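You operate a simulated robot arm through the tools that you are given. There is no shell and no other tool. Be economical: measure what you need, move in short steps, check, and stop when the job is done.

You run a simulated robot arm. Do the job below in one go: nothing can be reset, and whatever is moved stays where it is left.

JOB
Put the parts carton that says "bearings" from the wide grey belt on the brown carton flat there and the parts carton labelled "links" on top of the red cord coil.
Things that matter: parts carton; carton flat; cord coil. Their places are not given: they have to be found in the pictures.

The check looks at the end state, three seconds after you hand in, the way a careful person would. Anything else that was tipped, shoved, dropped, spilled or broken makes it a failure.

ROBOT AND FRAMES
A 7-joint arm with a two-finger parallel gripper, fixed in place. Base frame: the origin is at the foot of the arm, x ahead of it, y to its left, z up; the work surface is at about z = 0. Units: mm, degrees, N and s.
With the tool pointing down near the work surface it reaches from about 240 to 620 mm from the base axis. Its first joint turns from -66.0 to 66.0 degrees. Payload 2.6 kg.
Tool frame: the origin (TCP) lies between the finger pads and is the grasp point; the fingertips stand 30 mm ahead of it; z points along the fingers, y is the line along which they close. The gripper opens to 94 mm. The fingers are 28 mm wide and 10 mm thick; the gripper's body (50 by 96 mm) begins 55 mm behind the TCP.
Orientation is told as [roll, pitch, yaw] about the base's x, y, z axes, in that order, counted from this pose: with the fingers straight down and closing along the base's y, the tool's x points along the base's -x, its y along +y and its z along -z.

CONTROLS
- The arm moves only by the tool jog_arm. Its argument "targets" is text: rows parted by semicolons, each of 7 numbers parted by spaces: the turn, a rotation vector about the tool's x, y, z in units of 90 degrees (1.0 is 90 degrees), then the shift along the tool's x, y, z in units of 250 mm (1.0 is 250 mm), then the finger opening in mm, from 0 to 94. In form: wx wy wz x y z gripper; .... A call has 1 to 12 rows; each row is the pose to reach, as a shift and turn from the pose commanded when the call began, along the tool's axes at that moment. A call with a number of a shift or a turn outside -1 to 1 is refused whole. Rows are played at 5 a second. More than 50 mm and 8.6 degrees between two rows, or a gripper value outside its range, and nothing of the call is played. A pose out of reach is approached as far as the arm can. The call stops where the force on the tool passes 40 N (or 10 N more than at its start, if that is more) or the arm is blocked; 0.2 s more then pass. The fingers move at their own pace (about 72 mm/s each) and stop on an object; they squeeze with about 44 N. The grip force told is the motor's: it shows also when the fingers shut on nothing. Time passes only in rows, and 0.2 s behind the last, so rows that repeat a pose let the fingers close. It gives the time, the measured TCP pose, the force on the tool (base axes), the opening and the grip force at its end, in the units of the frame above (readings bear some noise), and new pictures: "show" is both (left out), scene, wrist or none.
- Cameras (640 x 400 px; columns grow to the right, rows downward): "scene" is fixed at [48.3, 451.8, 553.9]; the picture's right is [-0.56, -0.83, 0.00], its down [-0.55, 0.37, -0.75] and it looks along [0.62, -0.42, -0.66] (base axes); focal length 228 px, centre (320, 200). "wrist" rides on the gripper at [-37, 0, -58] in the tool frame; the picture's right is [0.00, -1.00, 0.00], its down [0.97, 0.00, -0.24] and it looks along [0.24, 0.00, 0.97] (tool axes); focal length 218 px, centre (320, 200).
- measure_at(camera, pixels): for up to 12 pixels [column, row] of the newest picture of that camera ("zoom" is the newest enlarged one), the place [x, y, z] in the base frame of the surface seen there, good to about 2 mm. It takes no simulated time.
- enlarge(camera, box): a new picture of the part [left, top, right, bottom] of that camera's present view, enlarged. It takes no simulated time.
- close_job(): hands the job in; it is judged then, once.

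Go step by step. Measure first, check grasps and placings, and put right what went wrong. The budget is 60 turns and 120 pictures, counting those below and the enlarged ones. Unless the task says otherwise, let go and move clear before handing in, and close with one line.

The tools are called as name(argument=value, ...) on one line, values as JSON. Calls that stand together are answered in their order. jog_arm: Moves the arm, as the interface text tells. Its arguments: {"type":"object","properties":{"targets":{"type":"string"},"show":{"type":"string","enum":["both","scene","wrist","none"]}},"required":["targets"]} The other tools are called the same way: measure_at (camera, pixels) gives the place of the surface under pixels of a picture; enlarge (camera, box) takes an enlarged picture of a part of a camera's view; close_job () hands the job in.

At the start:

```text
clock: 0.0
eef_pos: [382.5, 74.5, 297.3]
tcp_rot: [0.0, 0.0, 0.0]
force: [-0.4, 0.8, 0.4]
finger_gap: 94.0
gripper_force: 0.0
```

scene: 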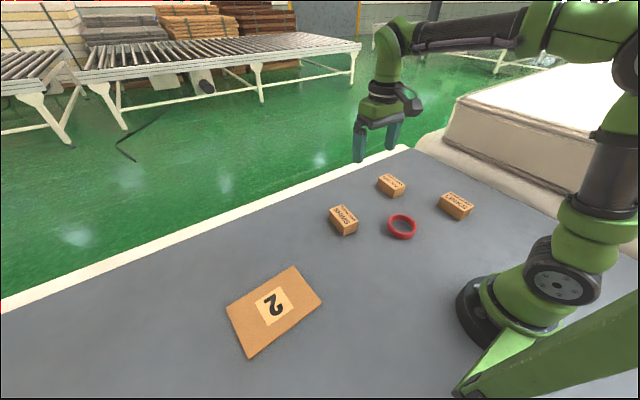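
wrist: 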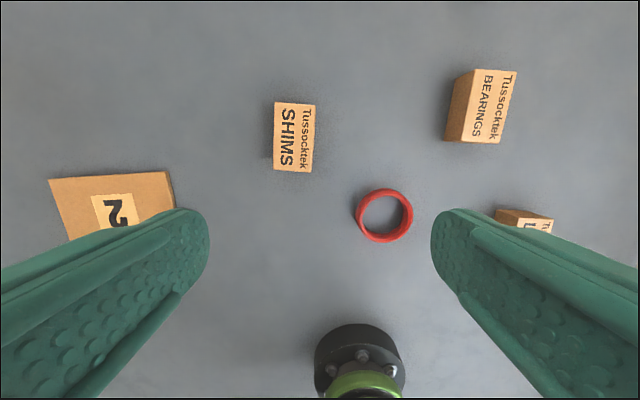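

The wrist view shows SHIMS at (294,137), BEARINGS at (482,106), a box starting with "L" at (525,220), the red ring at (384,216) and the carton flat "2" at (110,205). I'll enlarge the boxes and measure the points I need.

enlarge(camera="scene", box=[320, 160, 480, 260])

measure_at(camera="wrist", pixels=[[475, 70], [516, 72], [503, 142], [464, 141], [450, 138], [384, 193], [360, 216], [408, 216], [384, 238], [384, 215]])

measure_at(camera="scene", pixels=[[228, 308], [294, 268], [320, 304], [249, 356], [274, 307], [402, 227], [180, 340]])

```text
4.00 times, centred on (400, 210) of scene
```

zoom: 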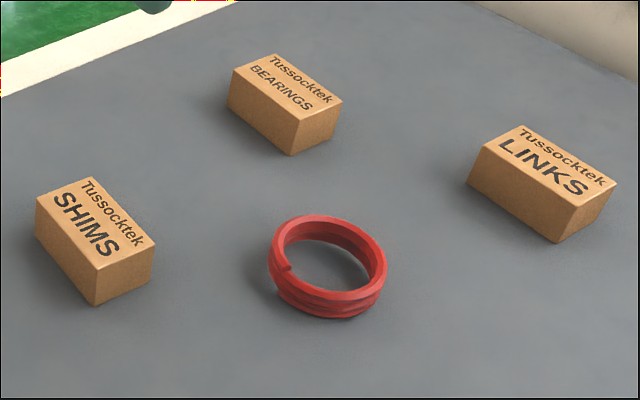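

```text
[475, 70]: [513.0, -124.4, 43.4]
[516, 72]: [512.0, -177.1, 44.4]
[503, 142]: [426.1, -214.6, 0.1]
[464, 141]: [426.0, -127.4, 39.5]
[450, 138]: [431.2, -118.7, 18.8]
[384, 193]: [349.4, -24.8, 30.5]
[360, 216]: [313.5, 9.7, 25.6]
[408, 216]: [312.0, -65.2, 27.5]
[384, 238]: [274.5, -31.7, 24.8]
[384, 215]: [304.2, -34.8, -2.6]
```

```text
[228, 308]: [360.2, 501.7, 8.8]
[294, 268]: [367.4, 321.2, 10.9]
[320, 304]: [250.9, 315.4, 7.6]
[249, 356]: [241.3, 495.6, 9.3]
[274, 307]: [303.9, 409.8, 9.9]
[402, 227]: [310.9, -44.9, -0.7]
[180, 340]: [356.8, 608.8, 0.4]
```

In the zoom, BEARINGS is the far box, LINKS the right one and SHIMS the left one. I'll measure the top corners and the coil rim in the zoom.

measure_at(camera="zoom", pixels=[[236, 72], [275, 56], [340, 101], [297, 119], [288, 84], [485, 149], [522, 128], [614, 180], [576, 205], [550, 166], [230, 105], [470, 188]])

measure_at(camera="zoom", pixels=[[325, 219], [275, 252], [381, 262], [335, 297], [290, 228], [372, 240], [362, 290], [284, 278], [325, 262], [96, 268], [150, 245], [93, 182]])

```text
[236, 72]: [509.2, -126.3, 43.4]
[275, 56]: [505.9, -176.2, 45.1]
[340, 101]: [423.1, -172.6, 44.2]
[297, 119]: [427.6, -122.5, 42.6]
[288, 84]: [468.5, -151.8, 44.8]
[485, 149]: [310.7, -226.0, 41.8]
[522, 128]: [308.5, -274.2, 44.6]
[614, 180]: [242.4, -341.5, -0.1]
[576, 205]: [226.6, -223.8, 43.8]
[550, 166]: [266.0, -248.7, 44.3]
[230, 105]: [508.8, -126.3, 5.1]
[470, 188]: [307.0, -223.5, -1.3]
```

```text
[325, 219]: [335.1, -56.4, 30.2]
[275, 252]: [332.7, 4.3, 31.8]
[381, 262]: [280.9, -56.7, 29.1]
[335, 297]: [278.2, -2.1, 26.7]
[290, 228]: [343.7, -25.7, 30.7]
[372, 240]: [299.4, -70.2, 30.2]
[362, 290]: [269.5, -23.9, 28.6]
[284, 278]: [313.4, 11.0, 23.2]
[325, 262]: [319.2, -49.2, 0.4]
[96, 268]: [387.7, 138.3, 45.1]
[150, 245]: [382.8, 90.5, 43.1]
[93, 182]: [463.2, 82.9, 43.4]
```

BEARINGS is centred at about (467,-150) with its top at z 44 and is 50 mm wide along y. LINKS is at (268,-249), the coil centre at (307,-28) with its top at z 30, and the flat's centre at (305,408) with its top at z 10. I'll move above BEARINGS first.

jog_arm(targets="0 0 0 -0.0483 -0.128 0.084 94; 0 0 0 -0.0966 -0.257 0.168 94; 0 0 0 -0.1449 -0.385 0.252 94; 0 0 0 -0.1931 -0.513 0.337 94; 0 0 0 -0.2414 -0.641 0.421 94; 0 0 0 -0.2897 -0.770 0.505 94; 0 0 0 -0.338 -0.898 0.589 94; 0 0 0 -0.338 -0.898 0.589 94", show="wrist")

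```text
clock: 1.8
eef_pos: [466.7, -151.3, 150.0]
tcp_rot: [-0.1, 0.0, 0.1]
force: [0.0, 0.1, -0.1]
finger_gap: 94.1
gripper_force: 0.1
```

wrist: 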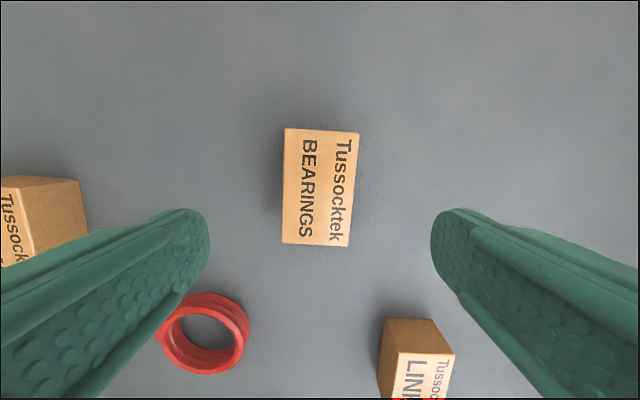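

The box sits between the fingers, corners about (285,128) to (349,247), with a slight tilt. I'll measure its edges.

measure_at(camera="wrist", pixels=[[288, 131], [355, 135], [346, 243], [284, 240], [318, 187]])

```text
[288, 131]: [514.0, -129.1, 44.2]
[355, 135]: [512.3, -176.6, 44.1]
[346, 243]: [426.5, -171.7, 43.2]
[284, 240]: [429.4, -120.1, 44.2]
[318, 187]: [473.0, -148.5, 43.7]
```

The box is centred near (470.5,-149.5) and turned about -4° in yaw. I'll turn to match, descend to z 34 and close.

jog_arm(targets="0 0 0.044 -0.014 0.004 0.1 94; 0 0 0.044 -0.014 0.004 0.22 94; 0 0 0.044 -0.014 0.004 0.32 94; 0 0 0.044 -0.014 0.004 0.41 94; 0 0 0.044 -0.014 0.004 0.464 94; 0 0 0.044 -0.014 0.004 0.464 94; 0 0 0.044 -0.014 0.004 0.464 70; 0 0 0.044 -0.014 0.004 0.464 40; 0 0 0.044 -0.014 0.004 0.464 40; 0 0 0.044 -0.014 0.004 0.464 40", show="wrist")

```text
clock: 4.0
eef_pos: [469.8, -149.9, 34.8]
tcp_rot: [-0.1, -0.1, -3.9]
force: [-0.4, 0.7, -0.5]
finger_gap: 59.2
gripper_force: 44.0
```

wrist: 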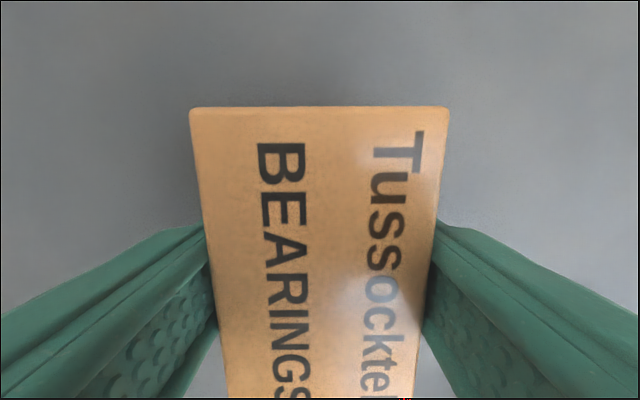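

The fingers stopped on the box at a 59 mm opening with 44 N of grip. I'll lift it and check the hold.

jog_arm(targets="0 0 0 0 0 -0.1 40; 0 0 0 0 0 -0.25 40; 0 0 0 0 0 -0.4 40; 0 0 0 0 0 -0.5 40; 0 0 0 0 0 -0.5 40", show="both")

```text
clock: 5.2
eef_pos: [470.4, -150.8, 158.6]
tcp_rot: [0.0, 0.0, -3.9]
force: [-0.2, 0.7, -3.6]
finger_gap: 58.9
gripper_force: 43.8
```

scene: 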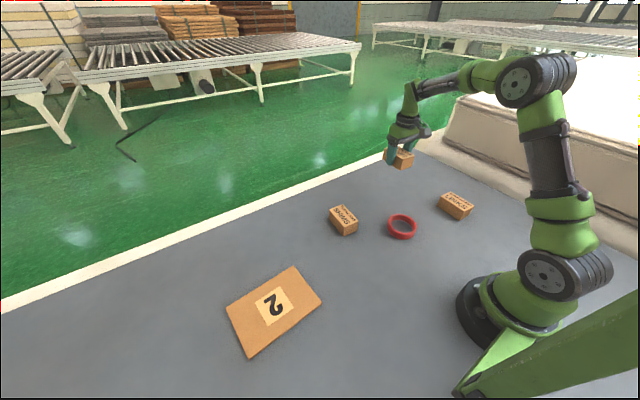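
wrist: 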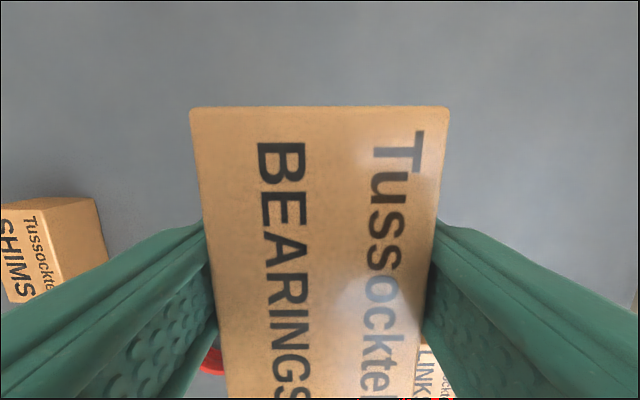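

The box is held. I'll carry it in the +y direction at z ≈ 158, turning back to yaw 0.

jog_arm(targets="0 0 -0.007 0.031 0.159 0 40; 0 0 -0.015 0.062 0.317 0 40; 0 0 -0.022 0.093 0.476 0 40; 0 0 -0.029 0.125 0.635 0 40; 0 0 -0.037 0.156 0.793 0 40; 0 0 -0.044 0.187 0.952 0 40; 0 0 -0.044 0.187 0.952 0 40", show="none")

```text
clock: 6.8
eef_pos: [439.0, 90.4, 161.4]
tcp_rot: [0.1, 0.0, 0.0]
force: [-0.3, -0.5, -3.0]
finger_gap: 58.9
gripper_force: 44.6
```

It's at (439,90) with the grip steady. Next leg goes towards (370,300).

jog_arm(targets="0 0 0 0.046 0.14 0 40; 0 0 0 0.092 0.28 0 40; 0 0 0 0.138 0.42 0 40; 0 0 0 0.184 0.56 0 40; 0 0 0 0.23 0.7 0 40; 0 0 0 0.276 0.84 0 40; 0 0 0 0.276 0.84 0 40", show="none")

jog_arm(targets="0 0 0 0.065 0.108 0 40; 0 0 0 0.13 0.216 0 40; 0 0 0 0.195 0.324 0 40; 0 0 0 0.26 0.432 0 40; 0 0 0 0.26 0.432 0.1 40; 0 0 0 0.26 0.432 0.2 40; 0 0 0 0.26 0.432 0.2 40", show="both")

```text
clock: 8.4
eef_pos: [372.3, 300.7, 159.3]
tcp_rot: [0.0, 0.0, -0.1]
force: [0.3, 0.9, -2.7]
finger_gap: 58.9
gripper_force: 43.8
```

```text
clock: 10.0
eef_pos: [308.5, 408.5, 109.0]
tcp_rot: [0.0, 0.1, 0.1]
force: [0.0, -0.3, -2.5]
finger_gap: 58.9
gripper_force: 43.8
```

scene: 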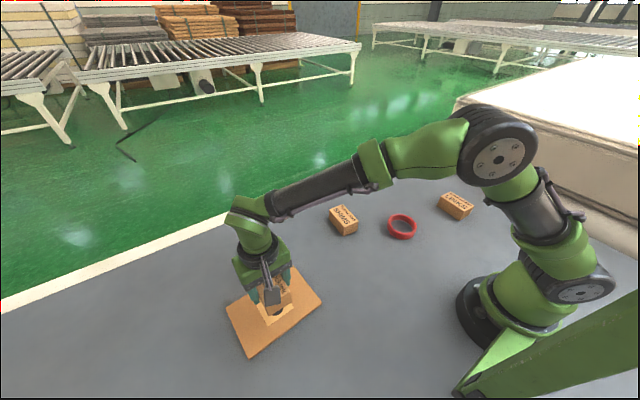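
wrist: 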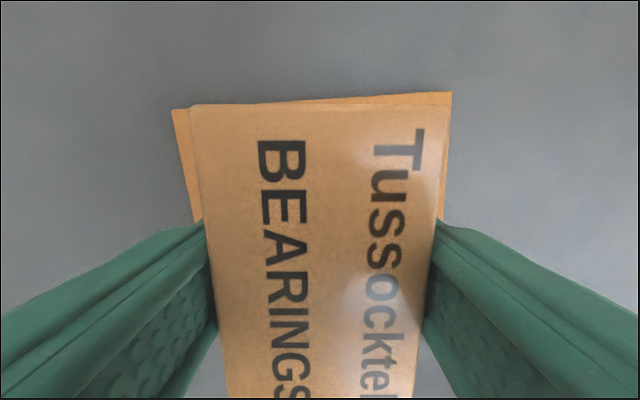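

The box hangs over the flat at (308,408). I'll lower it 61 mm to about z 47 and then in small steps to contact, without letting go yet.

jog_arm(targets="0 0 0 0.012 0 0.1 40; 0 0 0 0.012 0 0.18 40; 0 0 0 0.012 0 0.225 40; 0 0 0 0.012 0 0.24 40; 0 0 0 0.012 0 0.25 40; 0 0 0 0.012 0 0.256 40; 0 0 0 0.012 0 0.256 40", show="scene")

```text
clock: 11.6
eef_pos: [303.9, 408.4, 45.5]
tcp_rot: [0.0, 0.1, 0.2]
force: [-0.2, -0.6, -2.2]
finger_gap: 58.9
gripper_force: 44.2
```

scene: 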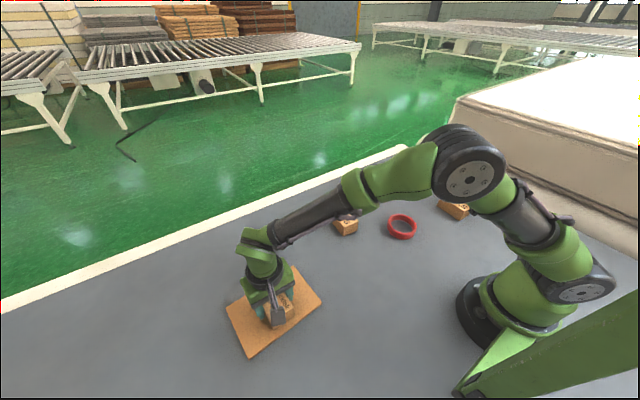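

Force still reads only about -2 N, so the box isn't fully resting. I'll creep down a few more millimetres.

jog_arm(targets="0 0 0 0 0 0.004 40; 0 0 0 0 0 0.008 40; 0 0 0 0 0 0.008 40", show="none")

```text
clock: 12.4
eef_pos: [303.9, 408.4, 44.3]
tcp_rot: [0.1, 0.0, 0.0]
force: [-0.9, -0.8, 4.5]
finger_gap: 58.9
gripper_force: 43.9
```

Force has gone to +4.5 N, so the box touches the flat at z 44. I'll open and rise.

jog_arm(targets="0 0 0 0 0 0 75; 0 0 0 0 0 0 94; 0 0 0 0 0 0 94; 0 0 0 0 0 -0.1 94; 0 0 0 0 0 -0.25 94; 0 0 0 0 0 -0.4 94; 0 0 0 0 0 -0.55 94; 0 0 0 0 0 -0.55 94", show="both")

```text
clock: 14.2
eef_pos: [303.5, 408.6, 181.6]
tcp_rot: [0.0, 0.0, 0.0]
force: [0.4, -0.1, -0.6]
finger_gap: 94.1
gripper_force: 0.1
```

scene: 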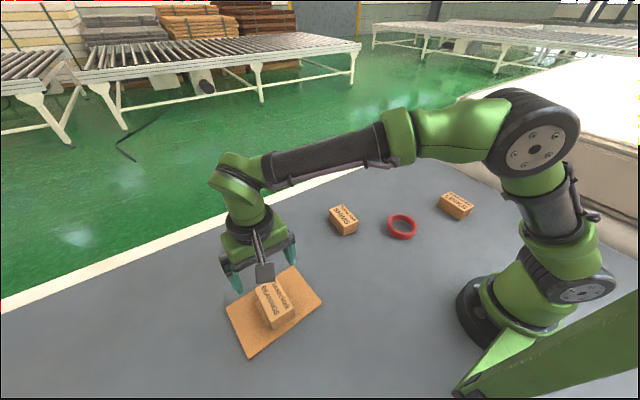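
wrist: 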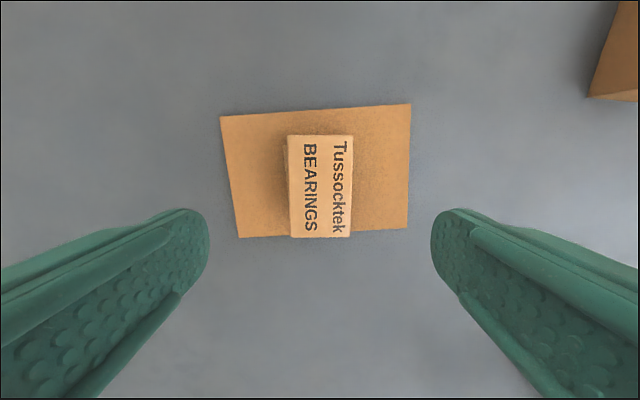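

BEARINGS now lies on the flat. I'll measure box corners against flat corners to be sure it's fully within.

measure_at(camera="wrist", pixels=[[291, 138], [349, 139], [347, 234], [294, 235], [224, 119], [408, 107], [405, 226], [241, 235]])

```text
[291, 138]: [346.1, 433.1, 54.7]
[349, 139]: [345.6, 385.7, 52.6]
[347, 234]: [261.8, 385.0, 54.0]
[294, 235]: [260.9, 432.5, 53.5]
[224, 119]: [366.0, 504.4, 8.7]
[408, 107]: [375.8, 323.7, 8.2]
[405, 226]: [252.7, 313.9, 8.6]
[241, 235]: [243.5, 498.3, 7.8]
```

The box (x 260–346, y 385–433) is well inside the flat. I'll travel back towards LINKS at z 180.

jog_arm(targets="0 0 0 -0.0647 -0.152 0 94; 0 0 0 -0.129 -0.304 0 94; 0 0 0 -0.194 -0.456 0 94; 0 0 0 -0.259 -0.608 0 94; 0 0 0 -0.323 -0.76 0 94; 0 0 0 -0.388 -0.912 0 94", show="none")

jog_arm(targets="0 0 0 0 -0.16 0 94; 0 0 0 0 -0.32 0 94; 0 0 0 0 -0.48 0 94; 0 0 0 0 -0.64 0 94; 0 0 0 0 -0.80 0 94; 0 0 0 0 -0.96 0 94", show="none")

jog_arm(targets="0 0 0 0.09 -0.151 0 94; 0 0 0 0.18 -0.302 0 94; 0 0 0 0.27 -0.453 0 94; 0 0 0 0.36 -0.604 0 94; 0 0 0 0.45 -0.755 0 94; 0 0 0 0.528 -0.755 0 94; 0 0 0 0.528 -0.755 0 94", show="wrist")

```text
clock: 15.6
eef_pos: [403.4, 180.8, 180.8]
tcp_rot: [0.0, 0.0, 0.0]
force: [-0.1, 0.0, 0.2]
finger_gap: 94.0
gripper_force: 0.1
```

```text
clock: 17.0
eef_pos: [400.1, -57.0, 180.0]
tcp_rot: [0.0, -0.1, 0.1]
force: [0.3, -0.2, 0.7]
finger_gap: 93.9
gripper_force: 0.2
```

```text
clock: 18.6
eef_pos: [269.0, -249.3, 180.3]
tcp_rot: [0.1, 0.1, 0.1]
force: [-0.3, 0.5, -0.6]
finger_gap: 94.0
gripper_force: 0.0
```

wrist: 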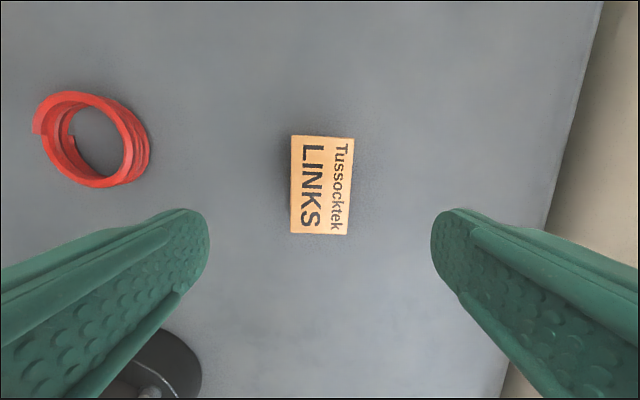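

LINKS is centred in view at (321,185), corners about (291,136) to (347,234). I'll measure it and the coil again.

measure_at(camera="wrist", pixels=[[294, 139], [351, 141], [345, 231], [293, 230], [321, 185], [82, 96], [45, 140], [128, 140], [100, 183], [90, 140]])

enlarge(camera="wrist", box=[20, 80, 180, 200])

```text
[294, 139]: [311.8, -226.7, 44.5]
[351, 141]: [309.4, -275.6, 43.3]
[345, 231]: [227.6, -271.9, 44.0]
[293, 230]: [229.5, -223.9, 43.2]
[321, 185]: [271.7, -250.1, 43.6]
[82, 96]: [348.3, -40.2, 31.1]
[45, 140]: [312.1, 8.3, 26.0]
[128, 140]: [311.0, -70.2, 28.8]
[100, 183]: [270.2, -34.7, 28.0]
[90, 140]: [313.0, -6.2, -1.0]
```

```text
3.33 times, centred on (100, 140) of wrist
```

zoom: 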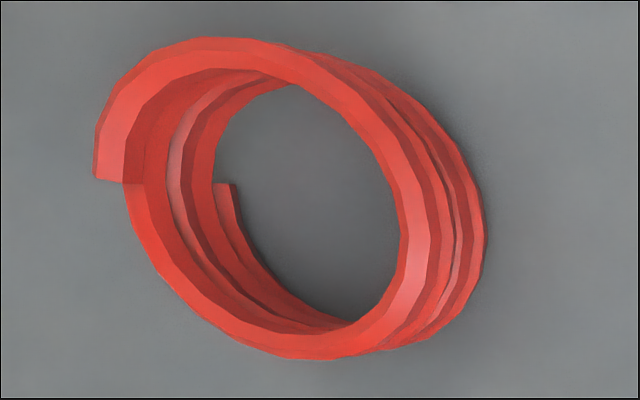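

The coil is a helix, so its top isn't perfectly level. I'll sample the top surface around the ring.

measure_at(camera="zoom", pixels=[[112, 155], [135, 90], [180, 58], [240, 53], [300, 72], [350, 105], [395, 165], [412, 230], [395, 295], [340, 338], [230, 315], [148, 225]])

```text
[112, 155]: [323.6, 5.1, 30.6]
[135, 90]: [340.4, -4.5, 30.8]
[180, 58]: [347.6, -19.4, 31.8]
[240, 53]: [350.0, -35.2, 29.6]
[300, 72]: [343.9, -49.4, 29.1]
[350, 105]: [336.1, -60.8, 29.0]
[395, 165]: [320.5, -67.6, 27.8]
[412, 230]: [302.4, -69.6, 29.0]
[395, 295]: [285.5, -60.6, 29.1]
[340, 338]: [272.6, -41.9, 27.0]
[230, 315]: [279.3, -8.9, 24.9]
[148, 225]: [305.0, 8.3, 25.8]
```

The coil is centred at about (310,-31), its top running from z 25 to 31. LINKS is centred at (269.6,-249.5) with yaw -2.3°. I'll grasp it slightly high (TCP z 40) so the tips stay clear of the coil later.

jog_arm(targets="0 0 0.025 -0.002 0 0.15 94; 0 0 0.025 -0.002 0 0.3 94; 0 0 0.025 -0.002 0 0.42 94; 0 0 0.025 -0.002 0 0.51 94; 0 0 0.025 -0.002 0 0.561 94; 0 0 0.025 -0.002 0 0.561 94; 0 0 0.025 -0.002 0 0.561 70; 0 0 0.025 -0.002 0 0.561 40; 0 0 0.025 -0.002 0 0.561 40; 0 0 0.025 -0.002 0 0.561 40", show="none")

jog_arm(targets="0 0 0 0 0 -0.1 40; 0 0 0 0 0 -0.25 40; 0 0 0 0 0 -0.4 40; 0 0 0 0 0 -0.4 40", show="both")

```text
clock: 20.8
eef_pos: [269.6, -248.8, 41.1]
tcp_rot: [0.0, -0.1, -2.2]
force: [-0.2, 0.0, 0.5]
finger_gap: 59.0
gripper_force: 43.8
```

```text
clock: 21.8
eef_pos: [269.2, -247.8, 143.0]
tcp_rot: [0.0, 0.1, -2.1]
force: [-0.7, -0.5, -1.7]
finger_gap: 58.8
gripper_force: 44.7
```

scene: 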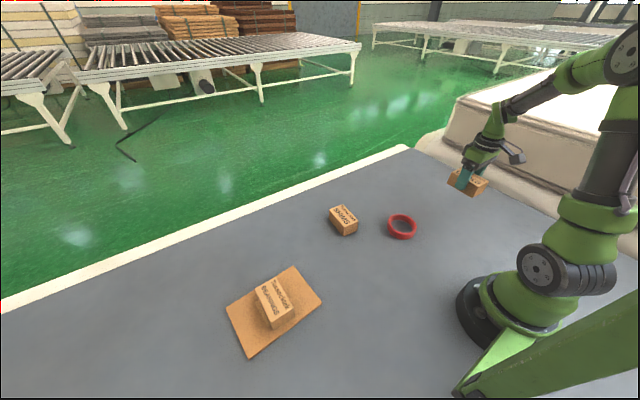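
wrist: 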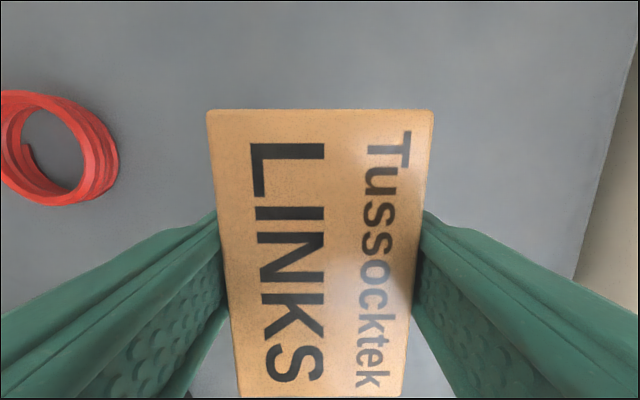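

LINKS is held. I'll carry it over the coil centre (310,-31).

jog_arm(targets="0 0 -0.004 -0.022 0.146 0 40; 0 0 -0.008 -0.044 0.291 0 40; 0 0 -0.012 -0.066 0.437 0 40; 0 0 -0.017 -0.087 0.583 0 40; 0 0 -0.021 -0.109 0.728 0 40; 0 0 -0.025 -0.131 0.874 0 40; 0 0 -0.025 -0.131 0.874 0 40; 0 0 -0.025 -0.131 0.874 0 40", show="both")

```text
clock: 23.6
eef_pos: [309.9, -31.2, 141.3]
tcp_rot: [0.0, 0.0, 0.0]
force: [0.5, -0.6, -2.3]
finger_gap: 59.1
gripper_force: 43.7
```

scene: 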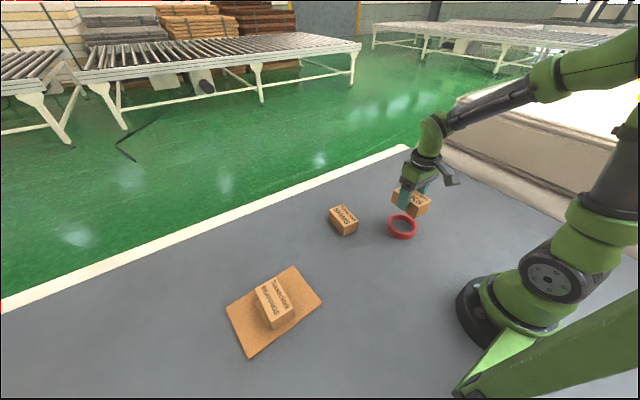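
wrist: 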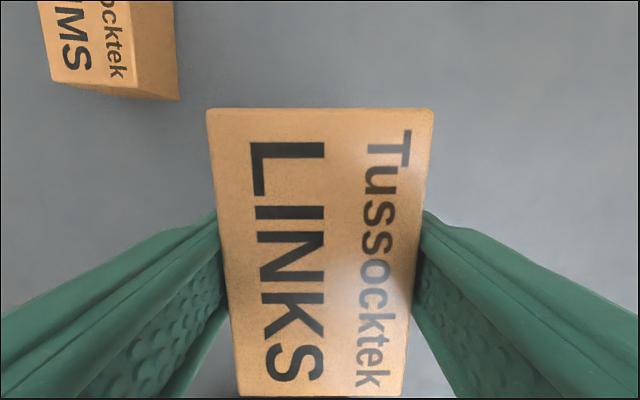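

It's centred over the coil at z 141, so contact should come near TCP z 72. I'll lower to about 75.

jog_arm(targets="0 0 0 0 0 0.1 40; 0 0 0 0 0 0.19 40; 0 0 0 0 0 0.24 40; 0 0 0 0 0 0.26 40; 0 0 0 0 0 0.268 40; 0 0 0 0 0 0.268 40", show="scene")

enlarge(camera="scene", box=[340, 160, 460, 250])

```text
clock: 25.1
eef_pos: [311.3, -30.9, 74.7]
tcp_rot: [0.0, -0.2, -0.1]
force: [-1.8, -0.2, 6.6]
finger_gap: 59.0
gripper_force: 44.5
stopped in row 6: the force on the tool passed its limit (the readings are from after the stop); the commanded pose is now the measured one
```

scene: 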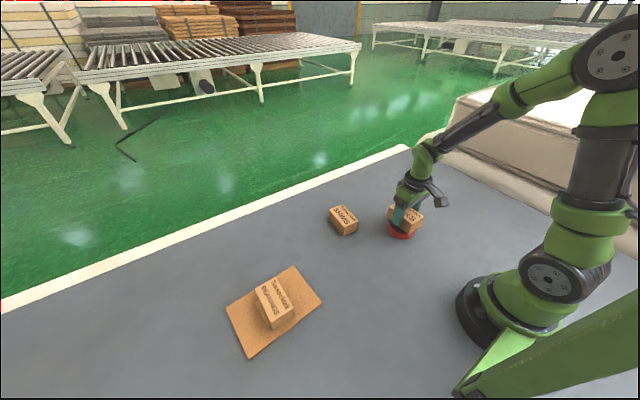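

```text
4.44 times, centred on (400, 205) of scene
```

zoom: 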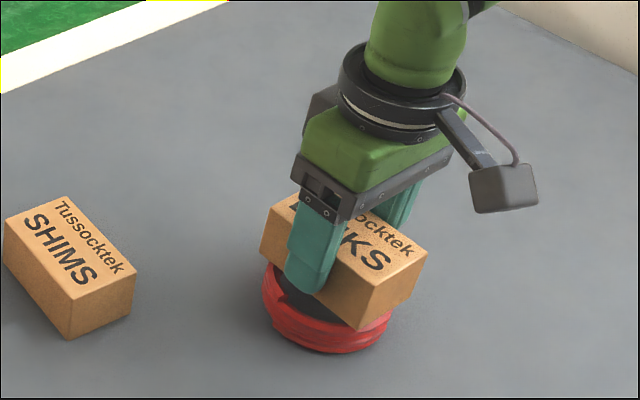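

Contact came at z 74.7 and the coil hasn't moved, with the box resting on its high side. I'll release slowly and rise.

jog_arm(targets="0 0 0 0 0 0 62; 0 0 0 0 0 0 70; 0 0 0 0 0 0 85; 0 0 0 0 0 0 94; 0 0 0 0 0 0 94; 0 0 0 0 0 -0.08 94; 0 0 0 0 0 -0.2 94; 0 0 0 0 0 -0.35 94; 0 0 0 0 0 -0.5 94; 0 0 0 0 0 -0.5 94", show="both")

enlarge(camera="scene", box=[340, 160, 460, 250])

```text
clock: 27.4
eef_pos: [311.5, -34.4, 200.9]
tcp_rot: [-0.1, -0.1, 0.0]
force: [0.4, 0.4, 0.6]
finger_gap: 93.9
gripper_force: 0.0
```

scene: 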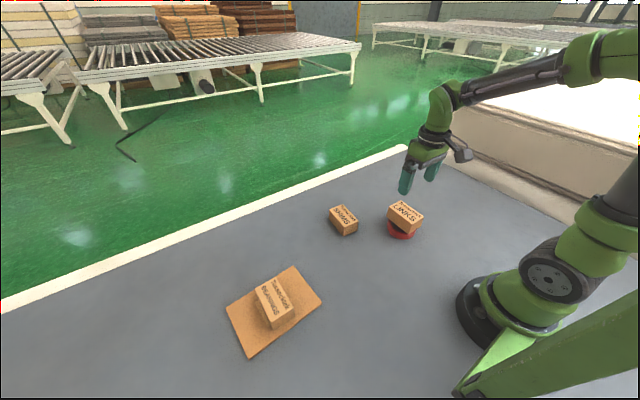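
wrist: 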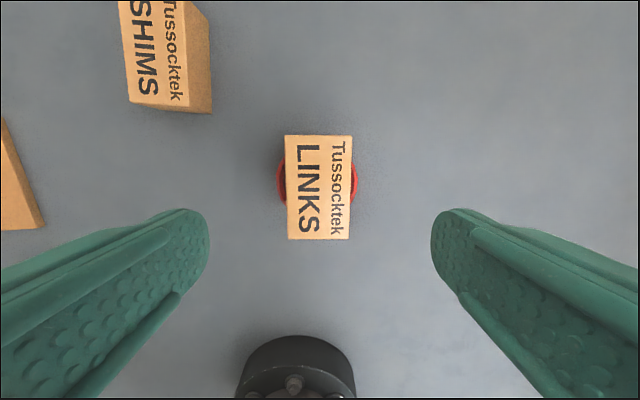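

```text
4.44 times, centred on (400, 205) of scene
```

zoom: 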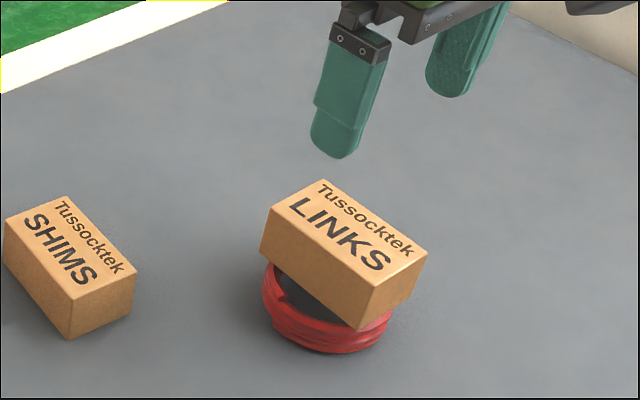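

LINKS sits on the coil, with red showing evenly on both sides at (281,185) and (355,185). I'll check its level and centring.

measure_at(camera="wrist", pixels=[[289, 138], [349, 139], [346, 236], [292, 236], [280, 185], [356, 185]])

measure_at(camera="scene", pixels=[[401, 204], [420, 214], [409, 222], [390, 210]])

```text
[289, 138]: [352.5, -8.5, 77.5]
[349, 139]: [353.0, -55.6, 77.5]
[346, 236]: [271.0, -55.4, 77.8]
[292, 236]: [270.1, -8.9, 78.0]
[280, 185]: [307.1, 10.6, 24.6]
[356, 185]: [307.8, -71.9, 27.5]
```

```text
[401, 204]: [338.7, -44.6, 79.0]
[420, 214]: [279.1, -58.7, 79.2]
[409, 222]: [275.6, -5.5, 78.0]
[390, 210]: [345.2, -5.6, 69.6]
```

LINKS is level (top at z ≈ 78) and centred on the coil at (311,-32). BEARINGS is on the flat, SHIMS hasn't moved and the arm is clear, so I'm handing in.

close_job()

```text
The job is handed in.
```

I placed the BEARINGS carton on the brown carton flat and the LINKS carton level on top of the red cord coil, moved the arm clear, and handed the job in.
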